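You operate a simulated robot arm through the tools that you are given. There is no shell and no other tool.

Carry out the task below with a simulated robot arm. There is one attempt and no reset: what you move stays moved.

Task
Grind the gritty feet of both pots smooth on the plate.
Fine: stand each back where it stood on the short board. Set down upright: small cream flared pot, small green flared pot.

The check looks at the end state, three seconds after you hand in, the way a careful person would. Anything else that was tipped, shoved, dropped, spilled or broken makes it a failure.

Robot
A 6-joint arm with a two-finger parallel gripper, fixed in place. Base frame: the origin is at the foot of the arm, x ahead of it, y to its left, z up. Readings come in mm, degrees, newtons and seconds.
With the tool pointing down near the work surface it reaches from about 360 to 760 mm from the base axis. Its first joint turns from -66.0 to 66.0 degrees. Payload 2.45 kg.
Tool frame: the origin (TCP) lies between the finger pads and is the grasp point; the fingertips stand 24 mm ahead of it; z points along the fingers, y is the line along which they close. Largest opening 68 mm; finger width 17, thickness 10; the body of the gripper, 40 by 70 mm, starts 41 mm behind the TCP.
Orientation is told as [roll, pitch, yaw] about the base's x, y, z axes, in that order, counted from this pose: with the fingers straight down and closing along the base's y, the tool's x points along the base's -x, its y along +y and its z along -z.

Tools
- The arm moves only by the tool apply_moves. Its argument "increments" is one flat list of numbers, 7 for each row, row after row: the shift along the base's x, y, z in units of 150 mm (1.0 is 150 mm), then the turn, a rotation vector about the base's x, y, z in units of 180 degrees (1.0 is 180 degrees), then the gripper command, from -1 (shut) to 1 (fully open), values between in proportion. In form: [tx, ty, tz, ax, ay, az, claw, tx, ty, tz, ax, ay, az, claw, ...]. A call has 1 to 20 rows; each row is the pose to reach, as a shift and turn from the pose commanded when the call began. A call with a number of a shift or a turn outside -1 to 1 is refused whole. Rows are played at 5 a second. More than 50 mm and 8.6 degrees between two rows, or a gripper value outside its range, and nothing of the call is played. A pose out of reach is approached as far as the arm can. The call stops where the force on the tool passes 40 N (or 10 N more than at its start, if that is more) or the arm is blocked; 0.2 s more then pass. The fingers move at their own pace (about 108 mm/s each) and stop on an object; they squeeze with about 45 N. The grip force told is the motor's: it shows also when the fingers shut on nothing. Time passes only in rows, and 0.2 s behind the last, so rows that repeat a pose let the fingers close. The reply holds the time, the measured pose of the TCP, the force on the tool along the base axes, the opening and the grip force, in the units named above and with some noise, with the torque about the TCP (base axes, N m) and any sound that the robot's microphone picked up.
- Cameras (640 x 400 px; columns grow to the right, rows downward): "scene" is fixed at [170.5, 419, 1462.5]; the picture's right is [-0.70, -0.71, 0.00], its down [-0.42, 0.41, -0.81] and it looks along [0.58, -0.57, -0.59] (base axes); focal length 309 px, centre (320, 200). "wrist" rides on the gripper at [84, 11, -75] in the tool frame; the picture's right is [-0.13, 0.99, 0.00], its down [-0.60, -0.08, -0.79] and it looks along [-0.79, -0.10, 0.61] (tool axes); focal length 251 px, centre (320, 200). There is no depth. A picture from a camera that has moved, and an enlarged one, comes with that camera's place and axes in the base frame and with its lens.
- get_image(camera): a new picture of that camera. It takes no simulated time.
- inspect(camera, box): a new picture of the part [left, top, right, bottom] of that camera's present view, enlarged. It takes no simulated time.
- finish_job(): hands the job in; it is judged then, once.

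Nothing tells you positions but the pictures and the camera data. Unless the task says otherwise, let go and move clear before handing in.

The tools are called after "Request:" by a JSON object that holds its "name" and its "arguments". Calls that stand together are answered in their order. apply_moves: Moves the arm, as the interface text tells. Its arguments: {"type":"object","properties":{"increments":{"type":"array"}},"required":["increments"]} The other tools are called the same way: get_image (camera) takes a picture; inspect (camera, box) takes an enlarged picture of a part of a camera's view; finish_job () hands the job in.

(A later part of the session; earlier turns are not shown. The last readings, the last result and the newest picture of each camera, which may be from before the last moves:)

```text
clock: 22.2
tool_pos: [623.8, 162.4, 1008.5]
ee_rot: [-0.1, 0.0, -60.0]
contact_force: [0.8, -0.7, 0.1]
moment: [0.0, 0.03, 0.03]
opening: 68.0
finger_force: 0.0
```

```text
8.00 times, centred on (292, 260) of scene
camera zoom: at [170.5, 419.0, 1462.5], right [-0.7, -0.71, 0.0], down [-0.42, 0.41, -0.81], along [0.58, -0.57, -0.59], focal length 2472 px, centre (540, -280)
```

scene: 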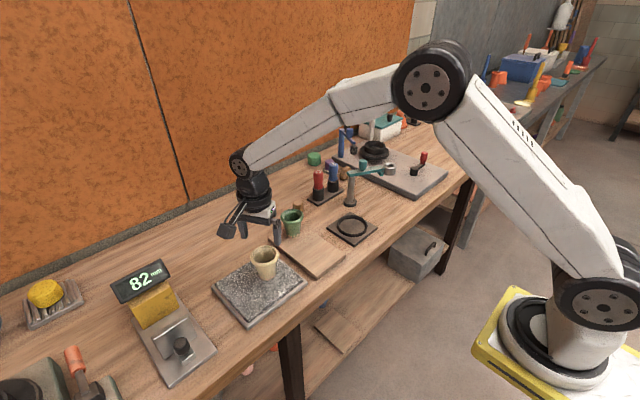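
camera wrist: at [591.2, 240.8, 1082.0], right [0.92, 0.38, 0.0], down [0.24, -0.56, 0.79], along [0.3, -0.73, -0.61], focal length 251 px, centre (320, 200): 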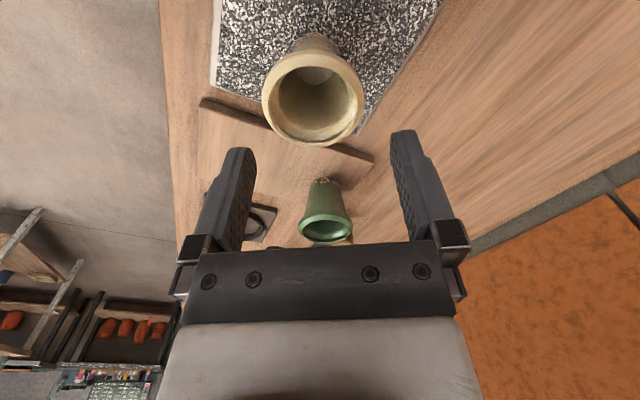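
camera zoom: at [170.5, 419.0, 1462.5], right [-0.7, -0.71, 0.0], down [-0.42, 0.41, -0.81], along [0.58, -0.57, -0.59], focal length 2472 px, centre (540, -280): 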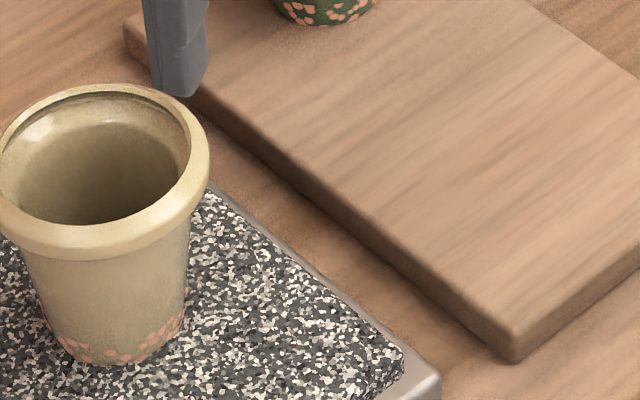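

The pot hasn't moved from where I left it. I'll stage the vertical tool 80 mm behind it, laterally aligned, with the fingertips just above the grit and the palm above rim height.

Request:
{"name": "apply_moves", "arguments": {"increments": [-0.1, 0.15, 0, 0, 0, 0, 1, -0.2, 0.3, 0, 0, 0, 0, 1, -0.2887, 0.4373, 0, 0, 0, 0, 1, -0.2887, 0.4373, -0.2, 0, 0, 0, 1, -0.2887, 0.4373, -0.4, 0, 0, 0, 1, -0.2887, 0.4373, -0.58, 0, 0, 0, 1, -0.2887, 0.4373, -0.66, 0, 0, 0, 1, -0.2887, 0.4373, -0.66, 0, 0, 0, 1]}}

Request:
{"name": "get_image", "arguments": {"camera": "wrist"}}

Request:
{"name": "inspect", "arguments": {"camera": "wrist", "box": [230, 30, 410, 200]}}

Request:
{"name": "inspect", "arguments": {"camera": "scene", "box": [180, 190, 320, 330]}}

```text
clock: 24.0
tool_pos: [580.3, 229.5, 910.8]
ee_rot: [-0.1, 0.1, -60.0]
contact_force: [-0.1, -0.7, 0.3]
moment: [0.04, 0.02, -0.01]
opening: 68.0
finger_force: 0.0
```

```text
taken
camera wrist: at [547.0, 307.5, 984.2], right [0.92, 0.38, 0.0], down [0.24, -0.56, 0.79], along [0.3, -0.73, -0.61], focal length 251 px, centre (320, 200)
```

wrist: 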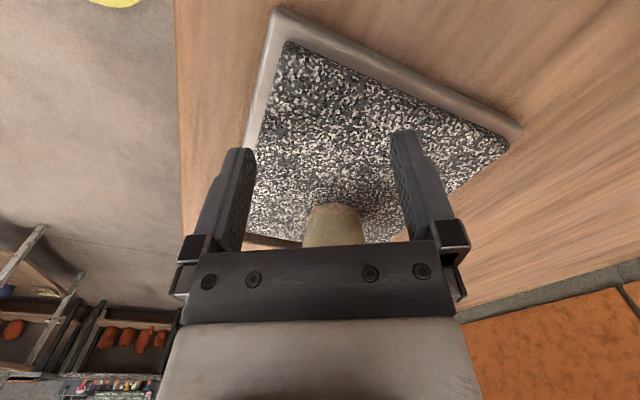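

```text
2.35 times, centred on (320, 115) of wrist
camera zoom: at [547.0, 307.5, 984.2], right [0.92, 0.38, 0.0], down [0.24, -0.56, 0.79], along [0.3, -0.73, -0.61], focal length 592 px, centre (320, 400)
```

zoom: 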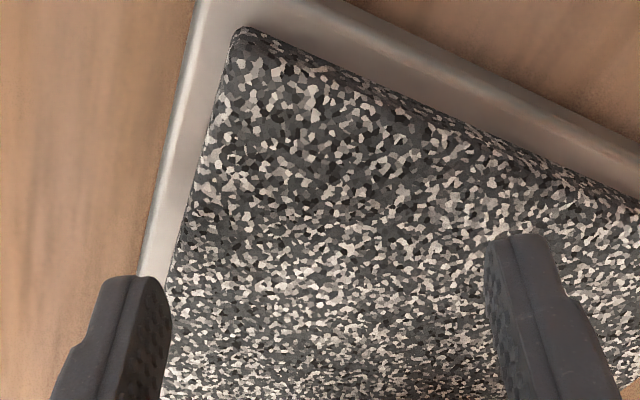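

```text
2.86 times, centred on (250, 260) of scene
camera zoom: at [170.5, 419.0, 1462.5], right [-0.7, -0.71, 0.0], down [-0.42, 0.41, -0.81], along [0.58, -0.57, -0.59], focal length 883 px, centre (520, 29)
```

zoom: 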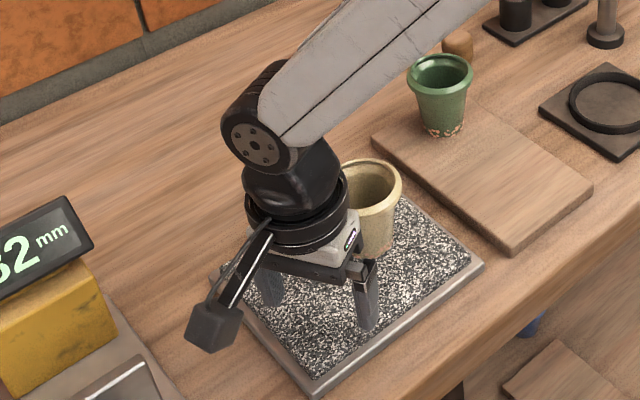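

Request:
{"name": "inspect", "arguments": {"camera": "wrist", "box": [285, 185, 385, 250]}}

Request:
{"name": "inspect", "arguments": {"camera": "scene", "box": [235, 235, 285, 285]}}

```text
6.15 times, centred on (335, 218) of wrist
camera zoom: at [547.0, 307.5, 984.2], right [0.92, 0.38, 0.0], down [0.24, -0.56, 0.79], along [0.3, -0.73, -0.61], focal length 1547 px, centre (228, 92)
```

zoom: 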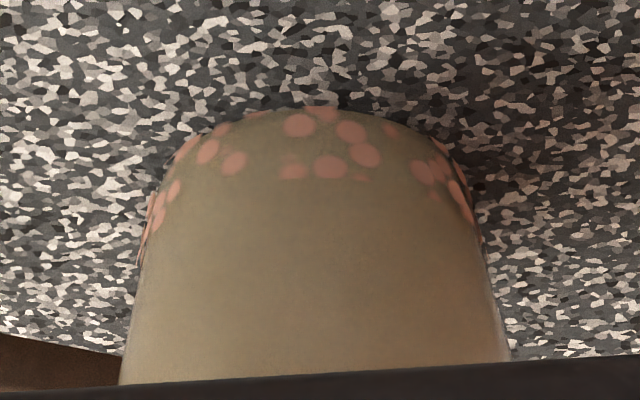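

```text
8.00 times, centred on (260, 260) of scene
camera zoom: at [170.5, 419.0, 1462.5], right [-0.7, -0.71, 0.0], down [-0.42, 0.41, -0.81], along [0.58, -0.57, -0.59], focal length 2472 px, centre (800, -280)
```

zoom: 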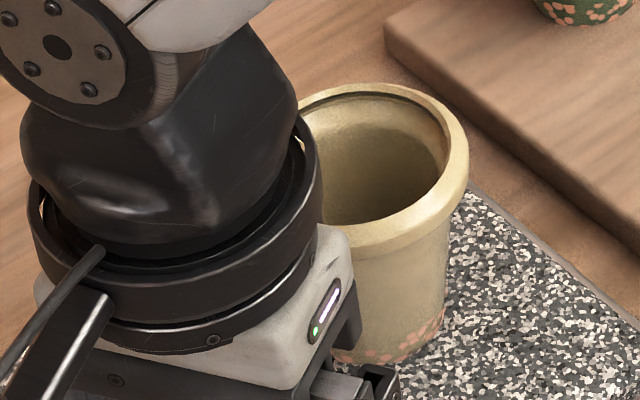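

Lateral alignment looks within about half a millimetre. I'll slide forward 35 mm, still short of the collar, and re-measure.

Request:
{"name": "apply_moves", "arguments": {"increments": [0.039, -0.0674, 0, 0, 0, 0, 1, 0.0778, -0.1347, 0, 0, 0, 0, 1, 0.1167, -0.2021, 0, 0, 0, 0, 1, 0.1167, -0.2021, 0, 0, 0, 0, 1]}}

Request:
{"name": "inspect", "arguments": {"camera": "wrist", "box": [220, 100, 430, 250]}}

Request:
{"name": "inspect", "arguments": {"camera": "scene", "box": [235, 225, 305, 295]}}

```text
clock: 25.0
tool_pos: [597.1, 196.4, 908.5]
ee_rot: [-0.1, 0.1, -60.0]
contact_force: [-0.1, -0.3, -0.4]
moment: [0.01, 0.03, -0.05]
opening: 68.0
finger_force: 0.1
```

```text
2.67 times, centred on (325, 175) of wrist
camera zoom: at [564.0, 274.8, 982.5], right [0.92, 0.38, 0.0], down [0.24, -0.56, 0.79], along [0.3, -0.73, -0.61], focal length 670 px, centre (307, 267)
```

zoom: 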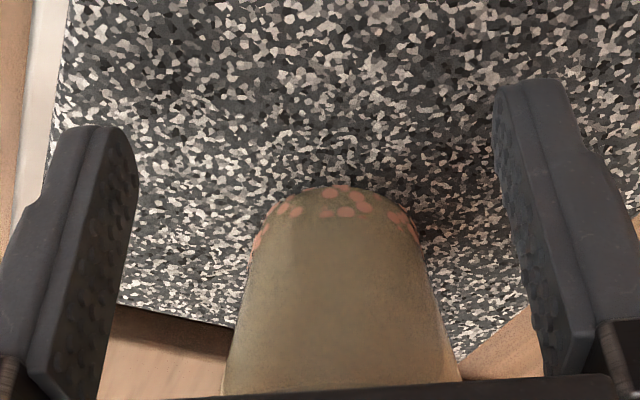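

```text
5.71 times, centred on (270, 260) of scene
camera zoom: at [170.5, 419.0, 1462.5], right [-0.7, -0.71, 0.0], down [-0.42, 0.41, -0.81], along [0.58, -0.57, -0.59], focal length 1766 px, centre (606, -143)
```

zoom: 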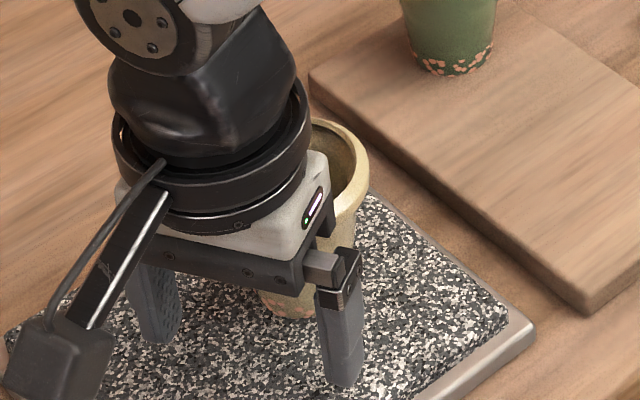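

The pot sits about 0.6 mm to the tool's +y side, so I'll correct for that and slide on in two stages, checking that the pot isn't nudged.

Request:
{"name": "apply_moves", "arguments": {"increments": [0.0202, -0.0269, 0, 0, 0, 0, 1, 0.0435, -0.0673, 0, 0, 0, 0, 1, 0.0835, -0.1366, 0, 0, 0, 0, 1, 0.0835, -0.1366, 0, 0, 0, 0, 1]}}

Request:
{"name": "inspect", "arguments": {"camera": "wrist", "box": [220, 80, 430, 250]}}

Request:
{"name": "inspect", "arguments": {"camera": "scene", "box": [235, 225, 305, 295]}}

```text
clock: 26.0
tool_pos: [610.3, 176.2, 909.6]
ee_rot: [-0.1, 0.1, -60.0]
contact_force: [0.4, -0.6, 0.4]
moment: [0.01, 0.01, 0.0]
opening: 68.1
finger_force: 0.2
```

```text
2.35 times, centred on (325, 165) of wrist
camera zoom: at [577.4, 255.5, 983.3], right [0.92, 0.38, 0.0], down [0.24, -0.56, 0.79], along [0.3, -0.73, -0.61], focal length 592 px, centre (308, 282)
```

zoom: 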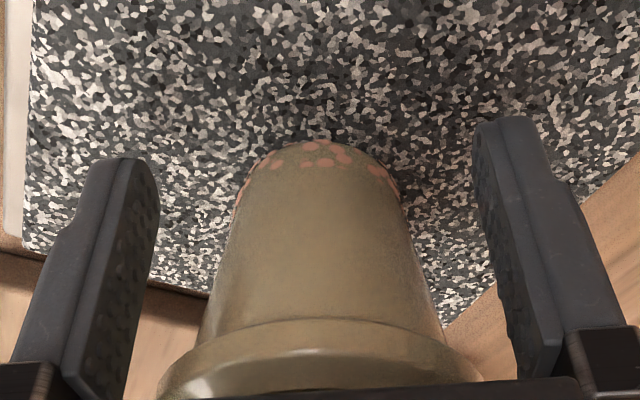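

```text
5.71 times, centred on (270, 260) of scene
camera zoom: at [170.5, 419.0, 1462.5], right [-0.7, -0.71, 0.0], down [-0.42, 0.41, -0.81], along [0.58, -0.57, -0.59], focal length 1766 px, centre (606, -143)
```

zoom: 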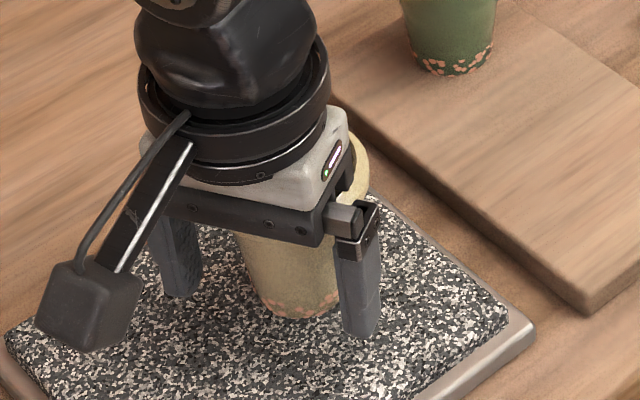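

Request:
{"name": "apply_moves", "arguments": {"increments": [0.015, -0.0345, 0, 0, 0, 0, 1, 0.04, -0.0745, 0, 0, 0, 0, 1, 0.0605, -0.11, 0, 0, 0, 0, 1, 0.081, -0.1457, 0, 0, 0, 0, 1, 0.081, -0.1457, 0, 0, 0, 0, 1]}}

Request:
{"name": "inspect", "arguments": {"camera": "wrist", "box": [200, 50, 440, 260]}}

Request:
{"name": "inspect", "arguments": {"camera": "scene", "box": [235, 215, 305, 285]}}

```text
clock: 27.2
tool_pos: [621.7, 154.8, 909.2]
ee_rot: [-0.2, 0.0, -60.1]
contact_force: [-0.5, 0.2, -0.3]
moment: [-0.03, 0.0, 0.0]
opening: 67.8
finger_force: 0.0
```

```text
1.90 times, centred on (320, 155) of wrist
camera zoom: at [589.5, 233.6, 983.1], right [0.92, 0.38, 0.0], down [0.24, -0.56, 0.79], along [0.3, -0.73, -0.61], focal length 479 px, centre (320, 286)
```

zoom: 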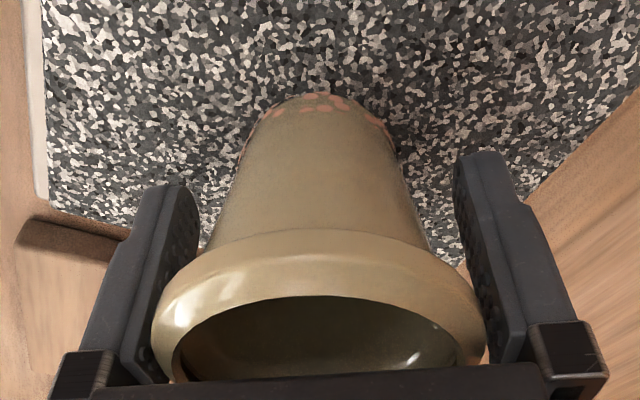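

```text
5.71 times, centred on (270, 250) of scene
camera zoom: at [170.5, 419.0, 1462.5], right [-0.7, -0.71, 0.0], down [-0.42, 0.41, -0.81], along [0.58, -0.57, -0.59], focal length 1766 px, centre (606, -86)
```

zoom: 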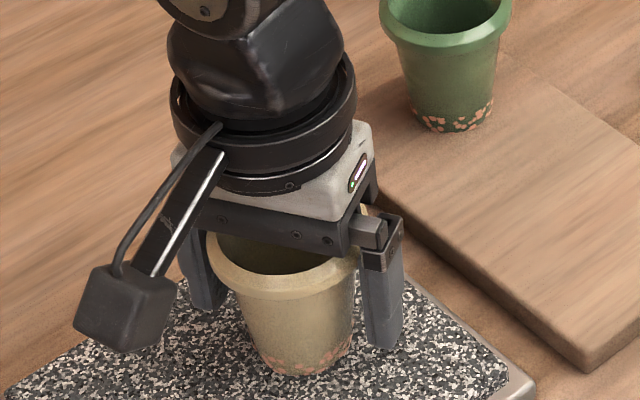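

The collar is cleanly between the pads, with the pot axis within 2 mm of the TCP. I'll raise 8 mm so the collar sits fully on the pads, then close.

Request:
{"name": "apply_moves", "arguments": {"increments": [0.002, -0.004, 0.0267, 0, 0, 0, 1, 0.004, -0.008, 0.0533, 0, 0, 0, 1, 0.004, -0.008, 0.0533, 0, 0, 0, 1, 0.004, -0.008, 0.0533, 0, 0, 0, -1, 0.004, -0.008, 0.0533, 0, 0, 0, -1, 0.004, -0.008, 0.0533, 0, 0, 0, -1]}}

Request:
{"name": "inspect", "arguments": {"camera": "wrist", "box": [200, 50, 440, 260]}}

Request:
{"name": "inspect", "arguments": {"camera": "scene", "box": [235, 215, 305, 285]}}

```text
clock: 28.6
tool_pos: [623.6, 154.1, 917.2]
ee_rot: [-0.2, 0.1, -59.9]
contact_force: [-0.2, -0.6, 1.8]
moment: [-0.07, -0.03, 0.0]
opening: 64.3
finger_force: 44.9
```

```text
1.90 times, centred on (320, 155) of wrist
camera zoom: at [590.3, 232.1, 991.3], right [0.92, 0.38, 0.0], down [0.24, -0.56, 0.79], along [0.3, -0.73, -0.61], focal length 479 px, centre (320, 286)
```

zoom: 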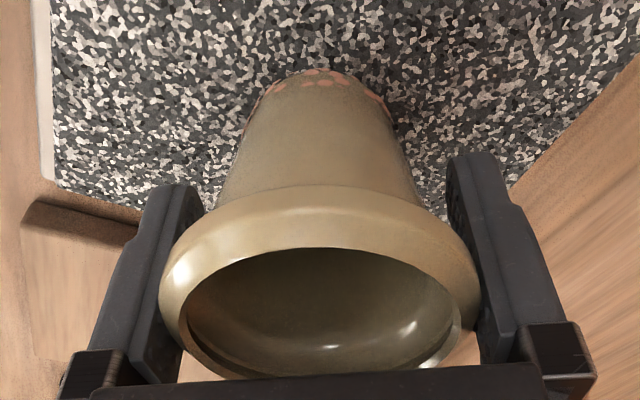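

```text
5.71 times, centred on (270, 250) of scene
camera zoom: at [170.4, 419.0, 1462.5], right [-0.7, -0.71, 0.0], down [-0.42, 0.41, -0.81], along [0.58, -0.57, -0.59], focal length 1766 px, centre (606, -86)
```

zoom: 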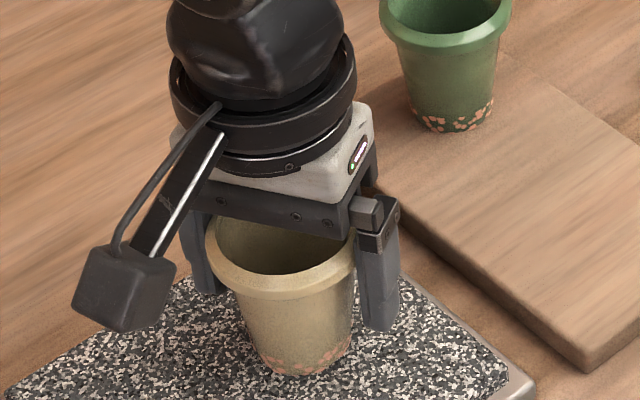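

The collar grip is firm at 64.3 mm opening and the pot is upright on the grit. I'll press down gently and read the force.

Request:
{"name": "apply_moves", "arguments": {"increments": [0, 0, -0.004, 0, 0, 0, -1, 0, 0, -0.004, 0, 0, 0, -1]}}

```text
clock: 29.2
tool_pos: [622.6, 153.5, 918.0]
ee_rot: [-0.1, 0.1, -60.0]
contact_force: [-2.6, -2.6, 11.0]
moment: [-0.07, 0.12, 0.02]
opening: 64.3
finger_force: 45.0
```

The press is about 11 N. Test stroke along the closing line.

Request:
{"name": "apply_moves", "arguments": {"increments": [0.0462, 0.0267, -0.004, 0, 0, 0, -1, 0.0924, 0.0533, -0.004, 0, 0, 0, -1, 0.1386, 0.08, -0.004, 0, 0, 0, -1, 0.0924, 0.0533, -0.004, 0, 0, 0, -1, 0.0462, 0.0267, -0.004, 0, 0, 0, -1, 0, 0, -0.004, 0, 0, 0, -1]}}

Request:
{"name": "inspect", "arguments": {"camera": "wrist", "box": [200, 50, 440, 260]}}

Request:
{"name": "inspect", "arguments": {"camera": "scene", "box": [235, 215, 305, 285]}}

```text
clock: 30.6
tool_pos: [624.5, 154.1, 917.4]
ee_rot: [0.1, 0.0, -60.0]
contact_force: [5.2, 4.0, 12.2]
moment: [0.19, -0.16, -0.01]
opening: 64.2
finger_force: 44.6
```

```text
1.90 times, centred on (320, 155) of wrist
camera zoom: at [590.6, 231.6, 991.1], right [0.92, 0.38, 0.0], down [0.23, -0.56, 0.79], along [0.3, -0.73, -0.61], focal length 479 px, centre (320, 286)
```

zoom: 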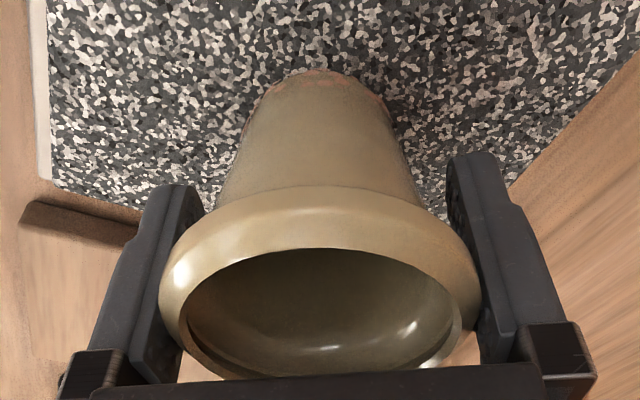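

```text
5.71 times, centred on (270, 250) of scene
camera zoom: at [170.4, 419.1, 1462.5], right [-0.7, -0.71, 0.0], down [-0.42, 0.41, -0.81], along [0.58, -0.57, -0.59], focal length 1766 px, centre (606, -86)
```

zoom: 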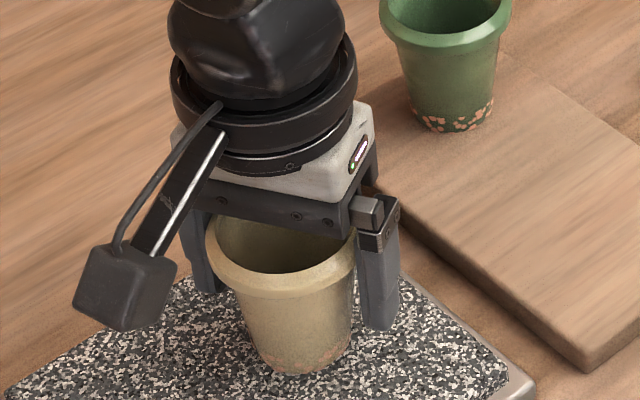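

It works: the pink grit spots on the foot have visibly shrunk after one stroke, with a steady 12 N and no slip. I'll continue with more strokes.

Request:
{"name": "apply_moves", "arguments": {"increments": [0.0462, 0.0267, 0, 0, 0, 0, -1, 0.0924, 0.0533, 0, 0, 0, 0, -1, 0.1386, 0.08, 0, 0, 0, 0, -1, 0.0924, 0.0533, 0, 0, 0, 0, -1, 0.0462, 0.0267, 0, 0, 0, 0, -1, 0, 0, 0, 0, 0, 0, -1, 0.0462, 0.0267, 0, 0, 0, 0, -1, 0.0924, 0.0533, 0, 0, 0, 0, -1, 0.1386, 0.08, 0, 0, 0, 0, -1, 0.0924, 0.0533, 0, 0, 0, 0, -1, 0.0462, 0.0267, 0, 0, 0, 0, -1, 0, 0, 0, 0, 0, 0, -1]}}

Request:
{"name": "inspect", "arguments": {"camera": "wrist", "box": [270, 60, 370, 140]}}

Request:
{"name": "inspect", "arguments": {"camera": "scene", "box": [255, 245, 285, 275]}}

```text
clock: 33.2
tool_pos: [624.7, 153.1, 918.2]
ee_rot: [-0.1, 0.2, -60.0]
contact_force: [-0.1, 0.0, -1.8]
moment: [0.0, -0.03, 0.01]
opening: 63.9
finger_force: 45.1
```

```text
5.00 times, centred on (320, 100) of wrist
camera zoom: at [590.4, 230.9, 990.8], right [0.92, 0.38, 0.0], down [0.24, -0.56, 0.79], along [0.3, -0.73, -0.61], focal length 1257 px, centre (320, 700)
```

zoom: 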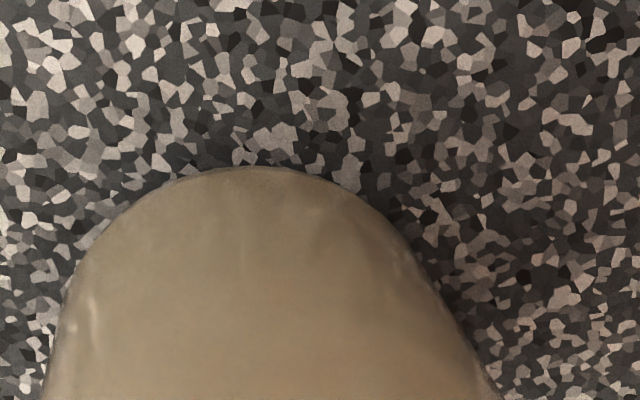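

```text
13.33 times, centred on (270, 260) of scene
camera zoom: at [170.5, 419.0, 1462.5], right [-0.7, -0.71, 0.0], down [-0.42, 0.41, -0.81], along [0.58, -0.57, -0.59], focal length 4120 px, centre (987, -600)
```

zoom: 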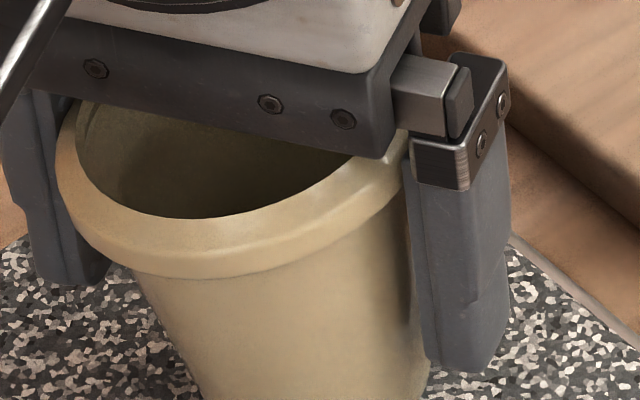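

The visible part of the foot is clean now, and the press force has dropped to zero because the pot rose slightly in the grip. I'll check the other visible side of the foot and whether the pot is upright.

Request:
{"name": "inspect", "arguments": {"camera": "scene", "box": [245, 250, 295, 300]}}

Request:
{"name": "get_image", "arguments": {"camera": "wrist"}}

```text
8.00 times, centred on (270, 275) of scene
camera zoom: at [170.5, 419.0, 1462.5], right [-0.7, -0.71, 0.0], down [-0.42, 0.41, -0.81], along [0.58, -0.57, -0.59], focal length 2472 px, centre (720, -400)
```

zoom: 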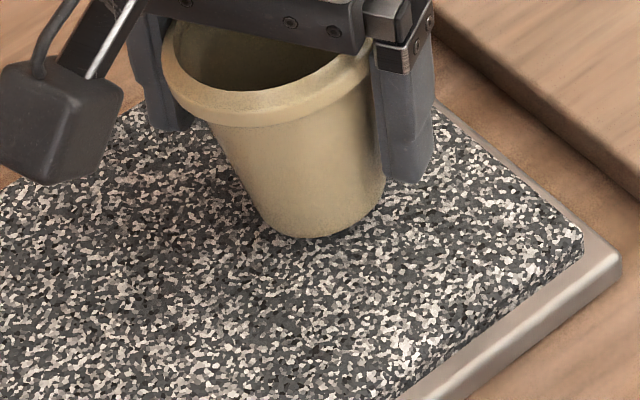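

```text
taken
camera wrist: at [590.4, 230.9, 990.8], right [0.92, 0.38, 0.0], down [0.24, -0.56, 0.79], along [0.3, -0.73, -0.61], focal length 251 px, centre (320, 200)
```

wrist: 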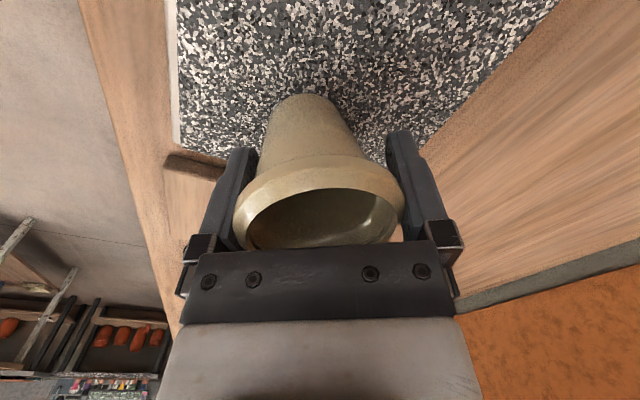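

All visible grit on the cream pot is gone, but the last stroke left it tilted a few degrees in the grip. I'll press it gently so it settles flat on the plate before releasing.

Request:
{"name": "apply_moves", "arguments": {"increments": [0, 0, -0.0067, 0, 0, 0, -1, 0, 0, -0.0067, 0, 0, 0, -1]}}

Request:
{"name": "get_image", "arguments": {"camera": "wrist"}}

```text
clock: 33.8
tool_pos: [622.8, 152.5, 916.4]
ee_rot: [-0.1, 0.1, -59.9]
contact_force: [0.7, 0.9, -0.8]
moment: [0.0, -0.01, 0.01]
opening: 63.7
finger_force: 45.2
```

```text
taken
camera wrist: at [590.5, 231.2, 989.3], right [0.92, 0.38, 0.0], down [0.24, -0.56, 0.79], along [0.3, -0.73, -0.61], focal length 251 px, centre (320, 200)
```

wrist: 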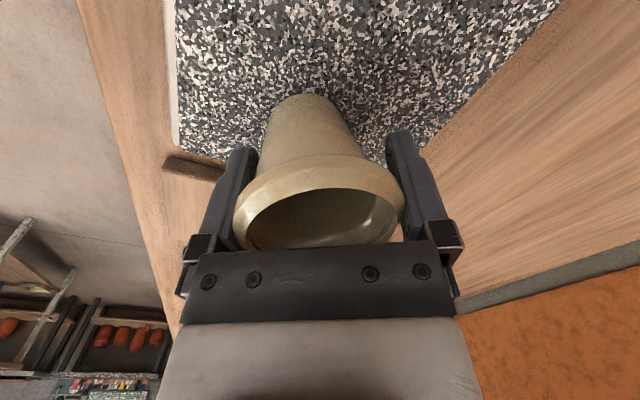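

Request:
{"name": "apply_moves", "arguments": {"increments": [0, 0, -0.0067, 0, 0, 0, -1, 0, 0, -0.0133, 0, 0, 0, -1, 0, 0, -0.0133, 0, 0, 0, -1]}}

Request:
{"name": "inspect", "arguments": {"camera": "wrist", "box": [200, 50, 440, 260]}}

Request:
{"name": "inspect", "arguments": {"camera": "scene", "box": [245, 240, 295, 290]}}

```text
clock: 34.6
tool_pos: [625.1, 152.8, 914.5]
ee_rot: [0.1, -0.1, -60.1]
contact_force: [-3.2, -2.3, 18.3]
moment: [0.03, -0.03, 0.03]
opening: 64.2
finger_force: 45.1
```

```text
1.90 times, centred on (320, 155) of wrist
camera zoom: at [591.1, 231.8, 988.7], right [0.92, 0.38, 0.0], down [0.23, -0.56, 0.79], along [0.31, -0.73, -0.61], focal length 479 px, centre (320, 286)
```

zoom: 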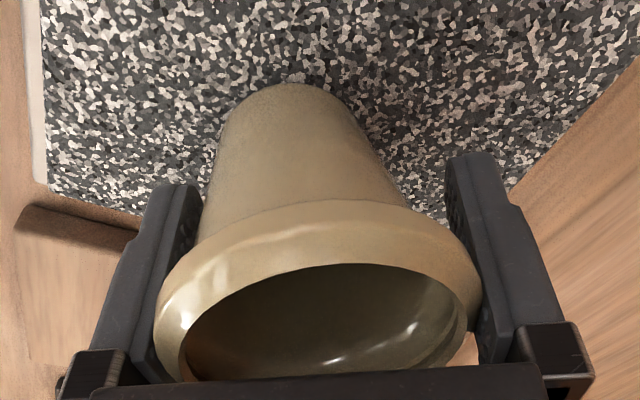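

```text
8.00 times, centred on (270, 265) of scene
camera zoom: at [170.0, 418.9, 1462.6], right [-0.7, -0.71, 0.0], down [-0.42, 0.41, -0.81], along [0.58, -0.57, -0.59], focal length 2472 px, centre (720, -320)
```

zoom: 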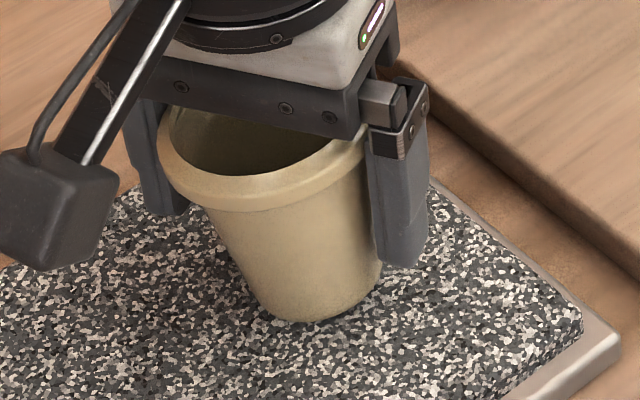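

The pot is still leaning a little under 18 N, so pressing harder won't help. I'll ease back up to relieve the force, then open only slightly so the pads still surround it while it settles flat.

Request:
{"name": "apply_moves", "arguments": {"increments": [0, 0, 0.0067, 0, 0, 0, -1, 0, 0, 0.0113, 0, 0, 0, -1, 0, 0, 0.0113, 0, 0, 0, 0.94, 0, 0, 0.0113, 0, 0, 0, 0.94, 0, 0, 0.0113, 0, 0, 0, 0.97, 0, 0, 0.0113, 0, 0, 0, 0.97]}}

Request:
{"name": "inspect", "arguments": {"camera": "wrist", "box": [200, 50, 440, 260]}}

Request:
{"name": "inspect", "arguments": {"camera": "scene", "box": [245, 240, 295, 290]}}

```text
clock: 36.0
tool_pos: [622.8, 153.2, 914.6]
ee_rot: [-0.1, 0.0, -60.0]
contact_force: [0.3, -0.4, -0.2]
moment: [0.01, -0.02, -0.01]
opening: 67.1
finger_force: 0.4
```

```text
1.90 times, centred on (320, 155) of wrist
camera zoom: at [590.0, 231.5, 988.5], right [0.92, 0.38, 0.0], down [0.24, -0.56, 0.79], along [0.3, -0.73, -0.61], focal length 479 px, centre (320, 286)
```

zoom: 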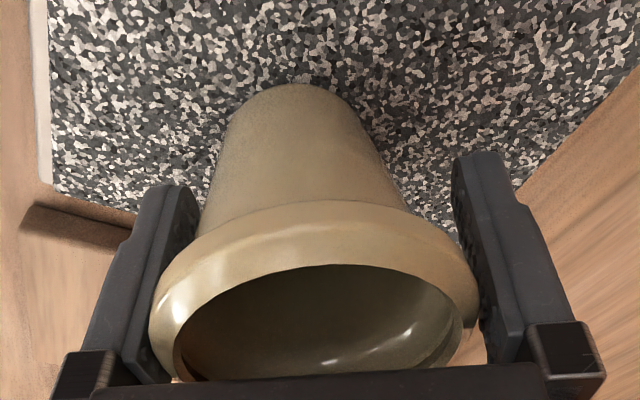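

```text
8.00 times, centred on (270, 265) of scene
camera zoom: at [170.5, 419.0, 1462.5], right [-0.7, -0.71, 0.0], down [-0.42, 0.41, -0.81], along [0.58, -0.57, -0.59], focal length 2472 px, centre (720, -320)
```

zoom: 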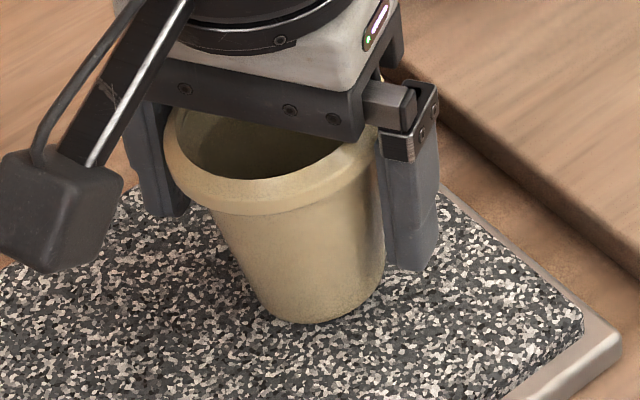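

The foot has swung about 6 mm to one side while a pad blocks the rim from coming back over it. I'll slide the open gripper slowly sideways over the foot so the pot can settle upright.

Request:
{"name": "apply_moves", "arguments": {"increments": [-0.01, -0.0058, 0, 0, 0, 0, 1, -0.02, -0.0116, 0, 0, 0, 0, 1, -0.03, -0.0174, 0, 0, 0, 0, 1, -0.0375, -0.0217, 0, 0, 0, 0, 1, -0.0375, -0.0217, 0, 0, 0, 0, 1]}}

Request:
{"name": "inspect", "arguments": {"camera": "wrist", "box": [200, 50, 440, 260]}}

Request:
{"name": "inspect", "arguments": {"camera": "scene", "box": [245, 240, 295, 290]}}

```text
clock: 37.2
tool_pos: [618.2, 149.9, 915.2]
ee_rot: [-0.1, 0.1, -60.0]
contact_force: [0.4, -0.1, -0.3]
moment: [0.01, 0.01, 0.02]
opening: 68.0
finger_force: 0.0
```

```text
1.90 times, centred on (320, 155) of wrist
camera zoom: at [584.9, 228.0, 989.1], right [0.92, 0.38, 0.0], down [0.24, -0.56, 0.79], along [0.3, -0.73, -0.61], focal length 479 px, centre (320, 286)
```

zoom: 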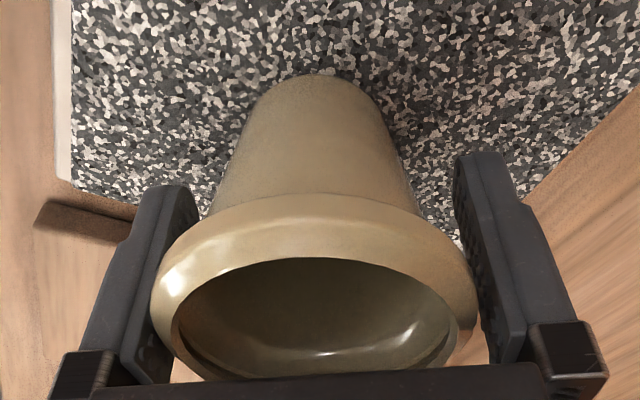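

```text
8.00 times, centred on (270, 265) of scene
camera zoom: at [170.5, 419.0, 1462.5], right [-0.7, -0.71, 0.0], down [-0.42, 0.41, -0.81], along [0.58, -0.57, -0.59], focal length 2472 px, centre (720, -320)
```

zoom: 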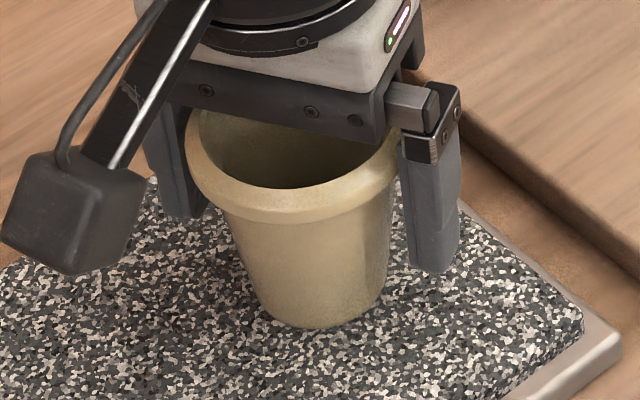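

The pot is upright again on the plate and the grit is gone. I'll centre the gripper on it and re-close on the collar to carry it back.

Request:
{"name": "apply_moves", "arguments": {"increments": [-0.0069, -0.004, 0, 0, 0, 0, 1, -0.0069, -0.004, 0, 0, 0, 0, 1]}}

Request:
{"name": "inspect", "arguments": {"camera": "wrist", "box": [200, 50, 440, 260]}}

```text
clock: 37.8
tool_pos: [616.3, 149.4, 915.6]
ee_rot: [-0.1, 0.1, -60.0]
contact_force: [-0.2, 0.1, 0.2]
moment: [0.0, 0.01, -0.01]
opening: 68.3
finger_force: 0.1
```

```text
1.90 times, centred on (320, 155) of wrist
camera zoom: at [584.0, 227.7, 989.1], right [0.92, 0.38, 0.0], down [0.24, -0.56, 0.79], along [0.3, -0.73, -0.61], focal length 479 px, centre (320, 286)
```

zoom: 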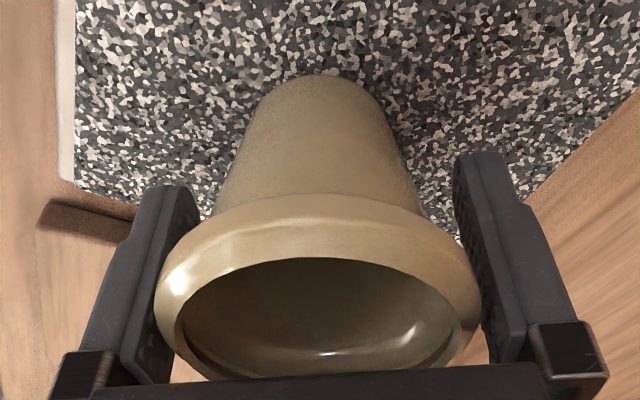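

Request:
{"name": "inspect", "arguments": {"camera": "wrist", "box": [270, 60, 370, 140]}}

Request:
{"name": "inspect", "arguments": {"camera": "scene", "box": [250, 250, 290, 290]}}

```text
5.00 times, centred on (320, 100) of wrist
camera zoom: at [584.0, 227.7, 989.1], right [0.92, 0.38, 0.0], down [0.24, -0.56, 0.79], along [0.3, -0.73, -0.61], focal length 1257 px, centre (320, 700)
```

zoom: 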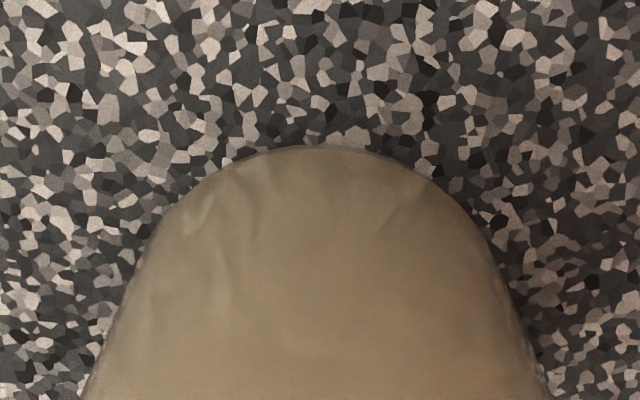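

```text
10.00 times, centred on (270, 270) of scene
camera zoom: at [170.5, 419.0, 1462.5], right [-0.7, -0.71, 0.0], down [-0.42, 0.41, -0.81], along [0.58, -0.57, -0.59], focal length 3090 px, centre (820, -500)
```

zoom: 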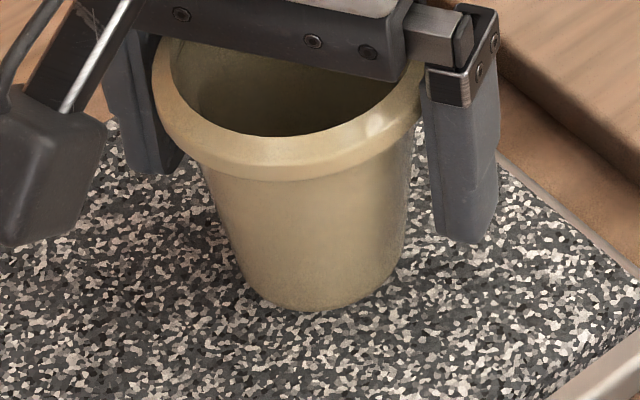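

The foot looks clean from both views. I'll re-close on the collar, add one short light pass for margin, and watch the posture.

Request:
{"name": "apply_moves", "arguments": {"increments": [0, 0, 0, 0, 0, 0, -1, 0, 0, 0, 0, 0, 0, -1, 0, 0, -0.002, 0, 0, 0, -1, 0, 0, -0.002, 0, 0, 0, -1]}}

```text
clock: 38.8
tool_pos: [616.2, 149.7, 916.3]
ee_rot: [-0.1, 0.1, -59.9]
contact_force: [-2.7, -0.4, 7.7]
moment: [-0.02, -0.03, -0.01]
opening: 64.5
finger_force: 44.7
```

Request:
{"name": "apply_moves", "arguments": {"increments": [0.0462, 0.0267, 0, 0, 0, 0, -1, 0.0924, 0.0533, 0, 0, 0, 0, -1, 0.0462, 0.0267, 0, 0, 0, 0, -1, 0, 0, 0, 0, 0, 0, -1]}}

Request:
{"name": "inspect", "arguments": {"camera": "wrist", "box": [200, 50, 440, 260]}}

```text
clock: 39.8
tool_pos: [618.7, 148.3, 914.3]
ee_rot: [0.0, 0.1, -60.0]
contact_force: [2.9, 3.3, 8.1]
moment: [0.14, -0.17, -0.02]
opening: 64.7
finger_force: 44.9
```

```text
1.90 times, centred on (320, 155) of wrist
camera zoom: at [585.0, 227.5, 989.0], right [0.92, 0.38, 0.0], down [0.23, -0.56, 0.79], along [0.3, -0.73, -0.61], focal length 479 px, centre (320, 286)
```

zoom: 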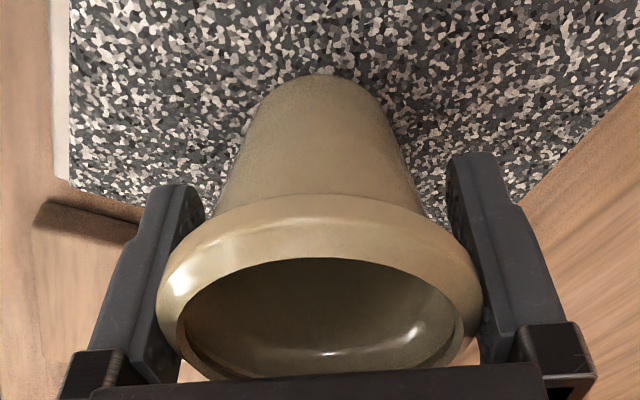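

Still upright and clean. Now I'll lift and carry it back to its place on the board.

Request:
{"name": "apply_moves", "arguments": {"increments": [0, 0, 0.05, 0, 0, 0, -1, 0, 0, 0.18, 0, 0, 0, -1, 0, 0, 0.27, 0, 0, 0, -1, -0.02, -0.1, 0.27, 0, 0, 0, -1, -0.06, -0.3, 0.27, 0, 0, 0, -1, -0.1, -0.5, 0.27, 0, 0, 0, -1, -0.14, -0.7, 0.27, 0, 0, 0, -1, -0.17, -0.85, 0.27, 0, 0, 0, -1, -0.1833, -0.9087, 0.27, 0, 0, 0, -1, -0.1833, -0.9087, 0.27, 0, 0, 0, -1]}}

Request:
{"name": "get_image", "arguments": {"camera": "wrist"}}

Request:
{"name": "get_image", "arguments": {"camera": "scene"}}

Request:
{"name": "inspect", "arguments": {"camera": "scene", "box": [295, 220, 345, 265]}}

```text
clock: 42.0
tool_pos: [587.9, 12.6, 955.3]
ee_rot: [-0.1, 0.1, -60.0]
contact_force: [0.0, 0.6, -1.2]
moment: [0.0, 0.01, -0.03]
opening: 64.6
finger_force: 44.7
```

```text
taken
camera wrist: at [555.3, 90.9, 1028.9], right [0.92, 0.38, 0.0], down [0.24, -0.56, 0.79], along [0.3, -0.73, -0.61], focal length 251 px, centre (320, 200)
```

wrist: 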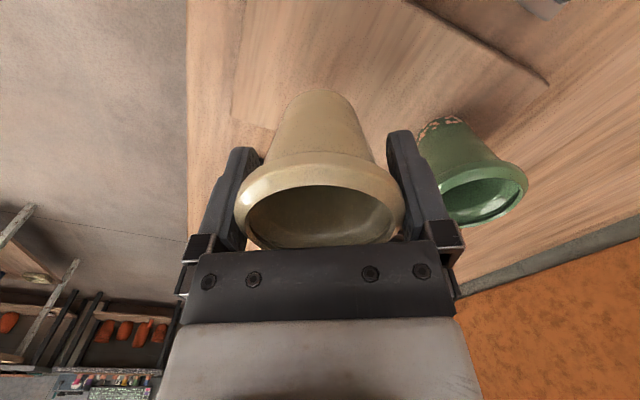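

```text
taken
```

scene: 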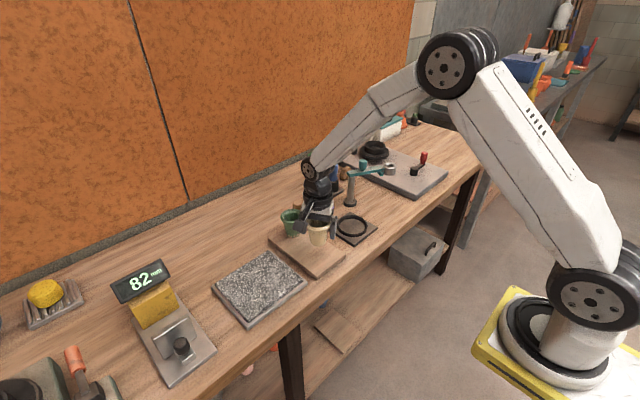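

```text
8.89 times, centred on (320, 242) of scene
camera zoom: at [170.5, 419.0, 1462.5], right [-0.7, -0.71, 0.0], down [-0.42, 0.41, -0.81], along [0.58, -0.57, -0.59], focal length 2746 px, centre (320, -178)
```

zoom: 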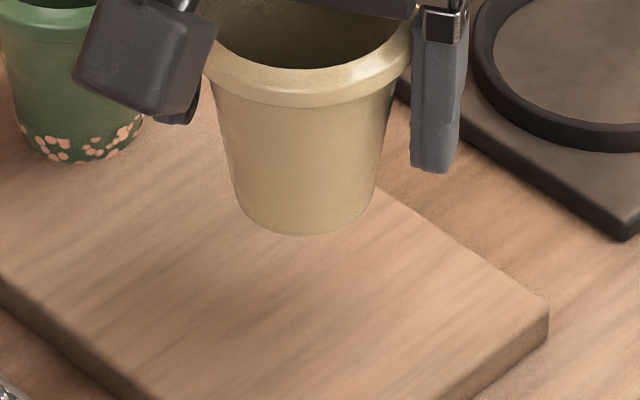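

The pot hangs upright over the board. I'll lower it to a few mm above the board and compare with the starting picture.

Request:
{"name": "apply_moves", "arguments": {"increments": [0, 0, -0.1, 0, 0, 0, -1, 0, 0, -0.2, 0, 0, 0, -1, 0, 0, -0.28, 0, 0, 0, -1, 0, 0, -0.28, 0, 0, 0, -1]}}

Request:
{"name": "inspect", "arguments": {"camera": "scene", "box": [295, 220, 345, 265]}}

Request:
{"name": "inspect", "arguments": {"camera": "wrist", "box": [200, 50, 440, 260]}}

```text
clock: 43.0
tool_pos: [590.0, 12.9, 912.4]
ee_rot: [-0.1, 0.1, -60.0]
contact_force: [0.1, -0.4, -0.7]
moment: [0.01, -0.02, 0.03]
opening: 64.4
finger_force: 45.6
```

```text
8.89 times, centred on (320, 242) of scene
camera zoom: at [170.5, 419.0, 1462.5], right [-0.7, -0.71, 0.0], down [-0.42, 0.41, -0.81], along [0.58, -0.57, -0.59], focal length 2746 px, centre (320, -178)
```

zoom: 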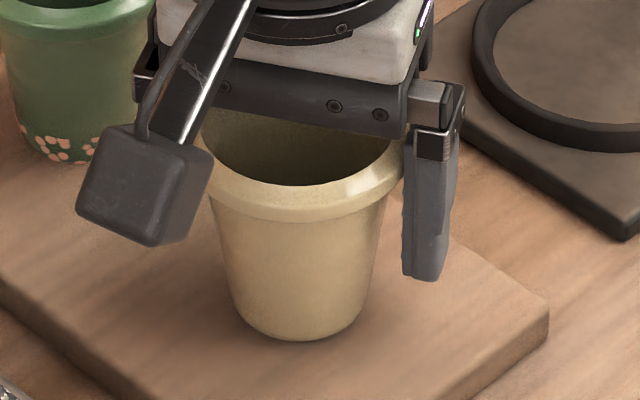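

```text
1.90 times, centred on (320, 155) of wrist
camera zoom: at [556.6, 91.7, 986.2], right [0.92, 0.38, 0.0], down [0.24, -0.56, 0.79], along [0.3, -0.73, -0.61], focal length 479 px, centre (320, 286)
```

zoom: 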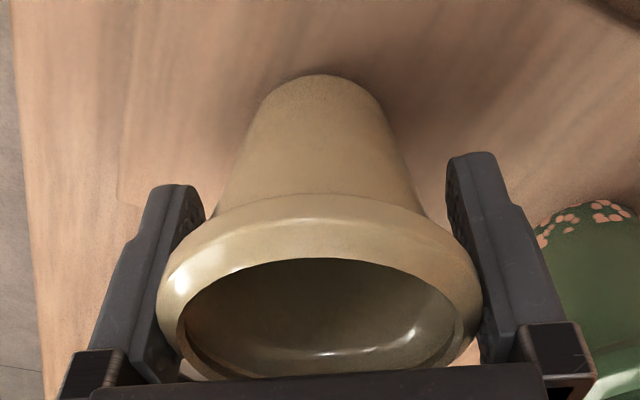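

Request:
{"name": "apply_moves", "arguments": {"increments": [0.012, -0.012, 0, 0, 0, 0, -1, 0.0237, -0.0234, -0.01, 0, 0, 0, -1, 0.0237, -0.0234, -0.02, 0, 0, 0, -1, 0.0237, -0.0234, -0.02, 0, 0, 0, -1]}}

Request:
{"name": "inspect", "arguments": {"camera": "scene", "box": [295, 220, 345, 265]}}

```text
clock: 44.0
tool_pos: [591.5, 10.0, 910.0]
ee_rot: [0.0, 0.1, -60.0]
contact_force: [-0.5, 0.2, -0.6]
moment: [0.04, 0.01, 0.0]
opening: 64.3
finger_force: 44.7
```

```text
8.89 times, centred on (320, 242) of scene
camera zoom: at [170.5, 419.0, 1462.5], right [-0.7, -0.71, 0.0], down [-0.42, 0.41, -0.81], along [0.58, -0.57, -0.59], focal length 2746 px, centre (320, -178)
```

zoom: 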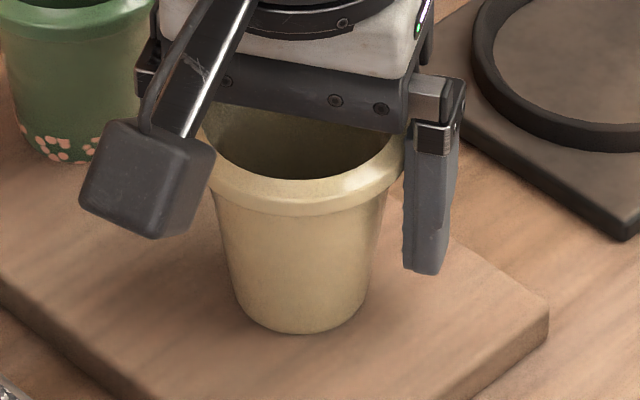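

Request:
{"name": "apply_moves", "arguments": {"increments": [0, 0, -0.01, 0, 0, 0, -1, 0, 0, -0.01, 0, 0, 0, -1]}}

Request:
{"name": "inspect", "arguments": {"camera": "scene", "box": [295, 220, 345, 265]}}

```text
clock: 44.6
tool_pos: [591.5, 9.5, 910.0]
ee_rot: [-0.1, 0.1, -60.0]
contact_force: [-3.2, -0.8, 11.2]
moment: [0.06, 0.09, 0.0]
opening: 64.5
finger_force: 45.3
```

```text
8.89 times, centred on (320, 242) of scene
camera zoom: at [170.2, 419.0, 1462.6], right [-0.7, -0.71, 0.0], down [-0.42, 0.41, -0.81], along [0.58, -0.57, -0.59], focal length 2746 px, centre (320, -178)
```

zoom: 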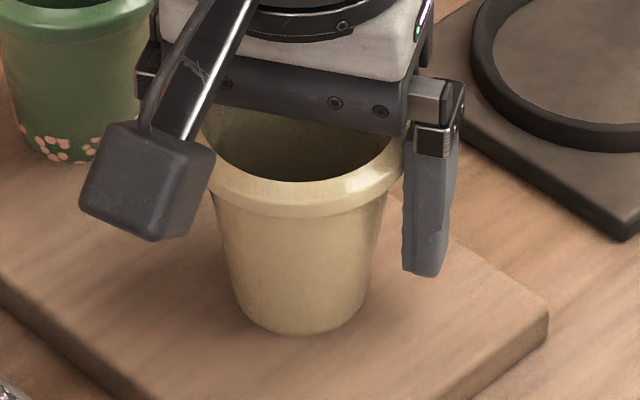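

The pot is down on the board, upright, about 1 mm from its original picture position. I'll relieve the press, open, and check.

Request:
{"name": "apply_moves", "arguments": {"increments": [0, 0, 0.004, 0, 0, 0, -1, 0, 0, 0.004, 0, 0, 0, 1, 0, 0, 0.004, 0, 0, 0, 1, 0, 0, 0.004, 0, 0, 0, 1]}}

Request:
{"name": "inspect", "arguments": {"camera": "wrist", "box": [200, 50, 440, 260]}}

Request:
{"name": "inspect", "arguments": {"camera": "scene", "box": [295, 220, 345, 265]}}

```text
clock: 45.6
tool_pos: [592.3, 9.4, 909.3]
ee_rot: [-0.1, 0.1, -59.9]
contact_force: [0.4, -0.4, 0.7]
moment: [0.01, 0.01, 0.01]
opening: 68.2
finger_force: 0.1
```

```text
1.90 times, centred on (320, 155) of wrist
camera zoom: at [559.3, 88.0, 982.7], right [0.92, 0.38, 0.0], down [0.24, -0.56, 0.79], along [0.3, -0.73, -0.61], focal length 479 px, centre (320, 286)
```

zoom: 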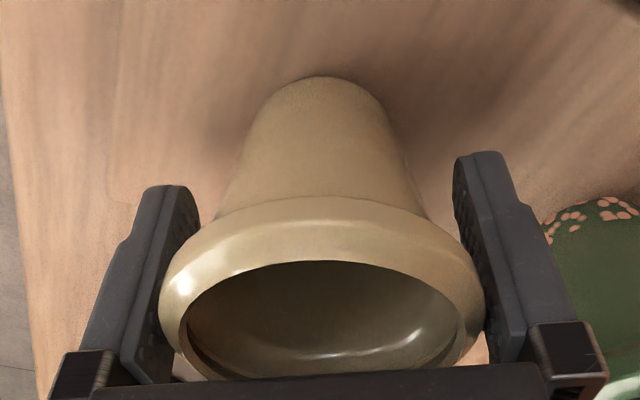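

```text
8.89 times, centred on (320, 242) of scene
camera zoom: at [170.5, 419.0, 1462.5], right [-0.7, -0.71, 0.0], down [-0.42, 0.41, -0.81], along [0.58, -0.57, -0.59], focal length 2746 px, centre (320, -178)
```

zoom: 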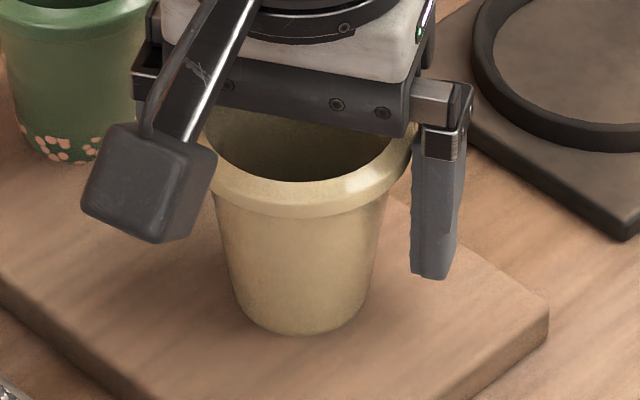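

Request:
{"name": "apply_moves", "arguments": {"increments": [0.0025, 0.0014, 0, 0, 0, 0, 1, 0.0025, 0.0014, 0.05, 0, 0, 0, 1, 0.0025, 0.0014, 0.12, 0, 0, 0, 1, 0.0025, 0.0014, 0.2, 0, 0, 0, 1, 0.0025, 0.0014, 0.3, 0, 0, 0, 1, 0.0025, 0.0014, 0.45, 0, 0, 0, 1, 0.0025, 0.0014, 0.65, 0, 0, 0, 1, -0.1, 0.18, 0.7, 0, 0, 0, 1, -0.2, 0.36, 0.7, 0, 0, 0, 1, -0.2, 0.36, 0.7, 0, 0, 0, 1]}}

Request:
{"name": "inspect", "arguments": {"camera": "scene", "box": [295, 220, 345, 265]}}

Request:
{"name": "get_image", "arguments": {"camera": "scene"}}

Request:
{"name": "get_image", "arguments": {"camera": "wrist"}}

```text
clock: 47.8
tool_pos: [563.3, 64.0, 1014.9]
ee_rot: [-0.1, 0.1, -60.0]
contact_force: [0.7, 0.6, 0.1]
moment: [0.02, 0.01, 0.02]
opening: 67.8
finger_force: 0.0
```

```text
8.89 times, centred on (320, 242) of scene
camera zoom: at [170.5, 419.1, 1462.5], right [-0.7, -0.71, 0.0], down [-0.42, 0.41, -0.81], along [0.58, -0.57, -0.59], focal length 2746 px, centre (320, -178)
```

zoom: 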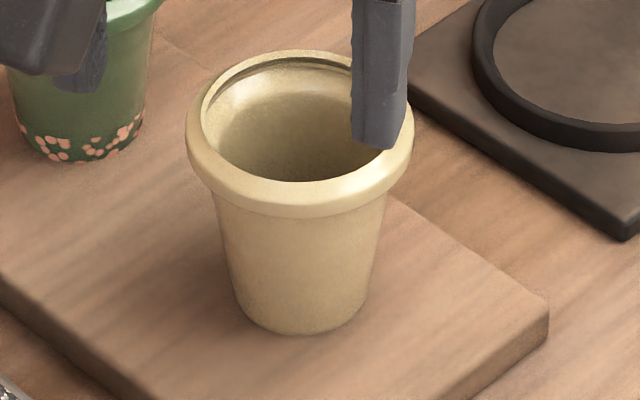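

```text
taken
```

scene: 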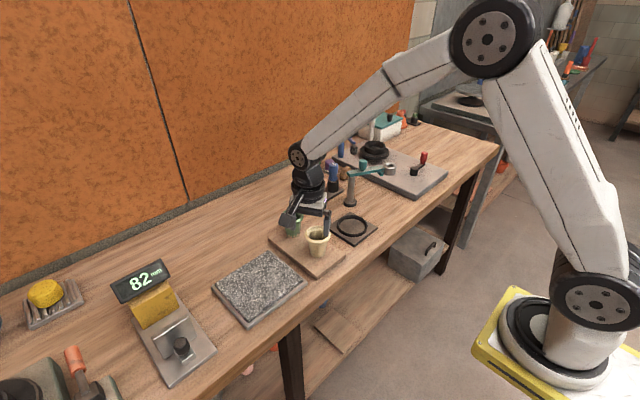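

```text
taken
camera wrist: at [530.0, 142.6, 1088.6], right [0.92, 0.38, 0.0], down [0.24, -0.56, 0.79], along [0.3, -0.73, -0.61], focal length 251 px, centre (320, 200)
```

wrist: 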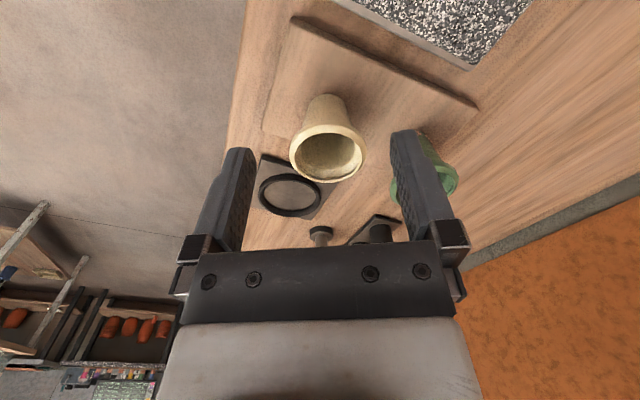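

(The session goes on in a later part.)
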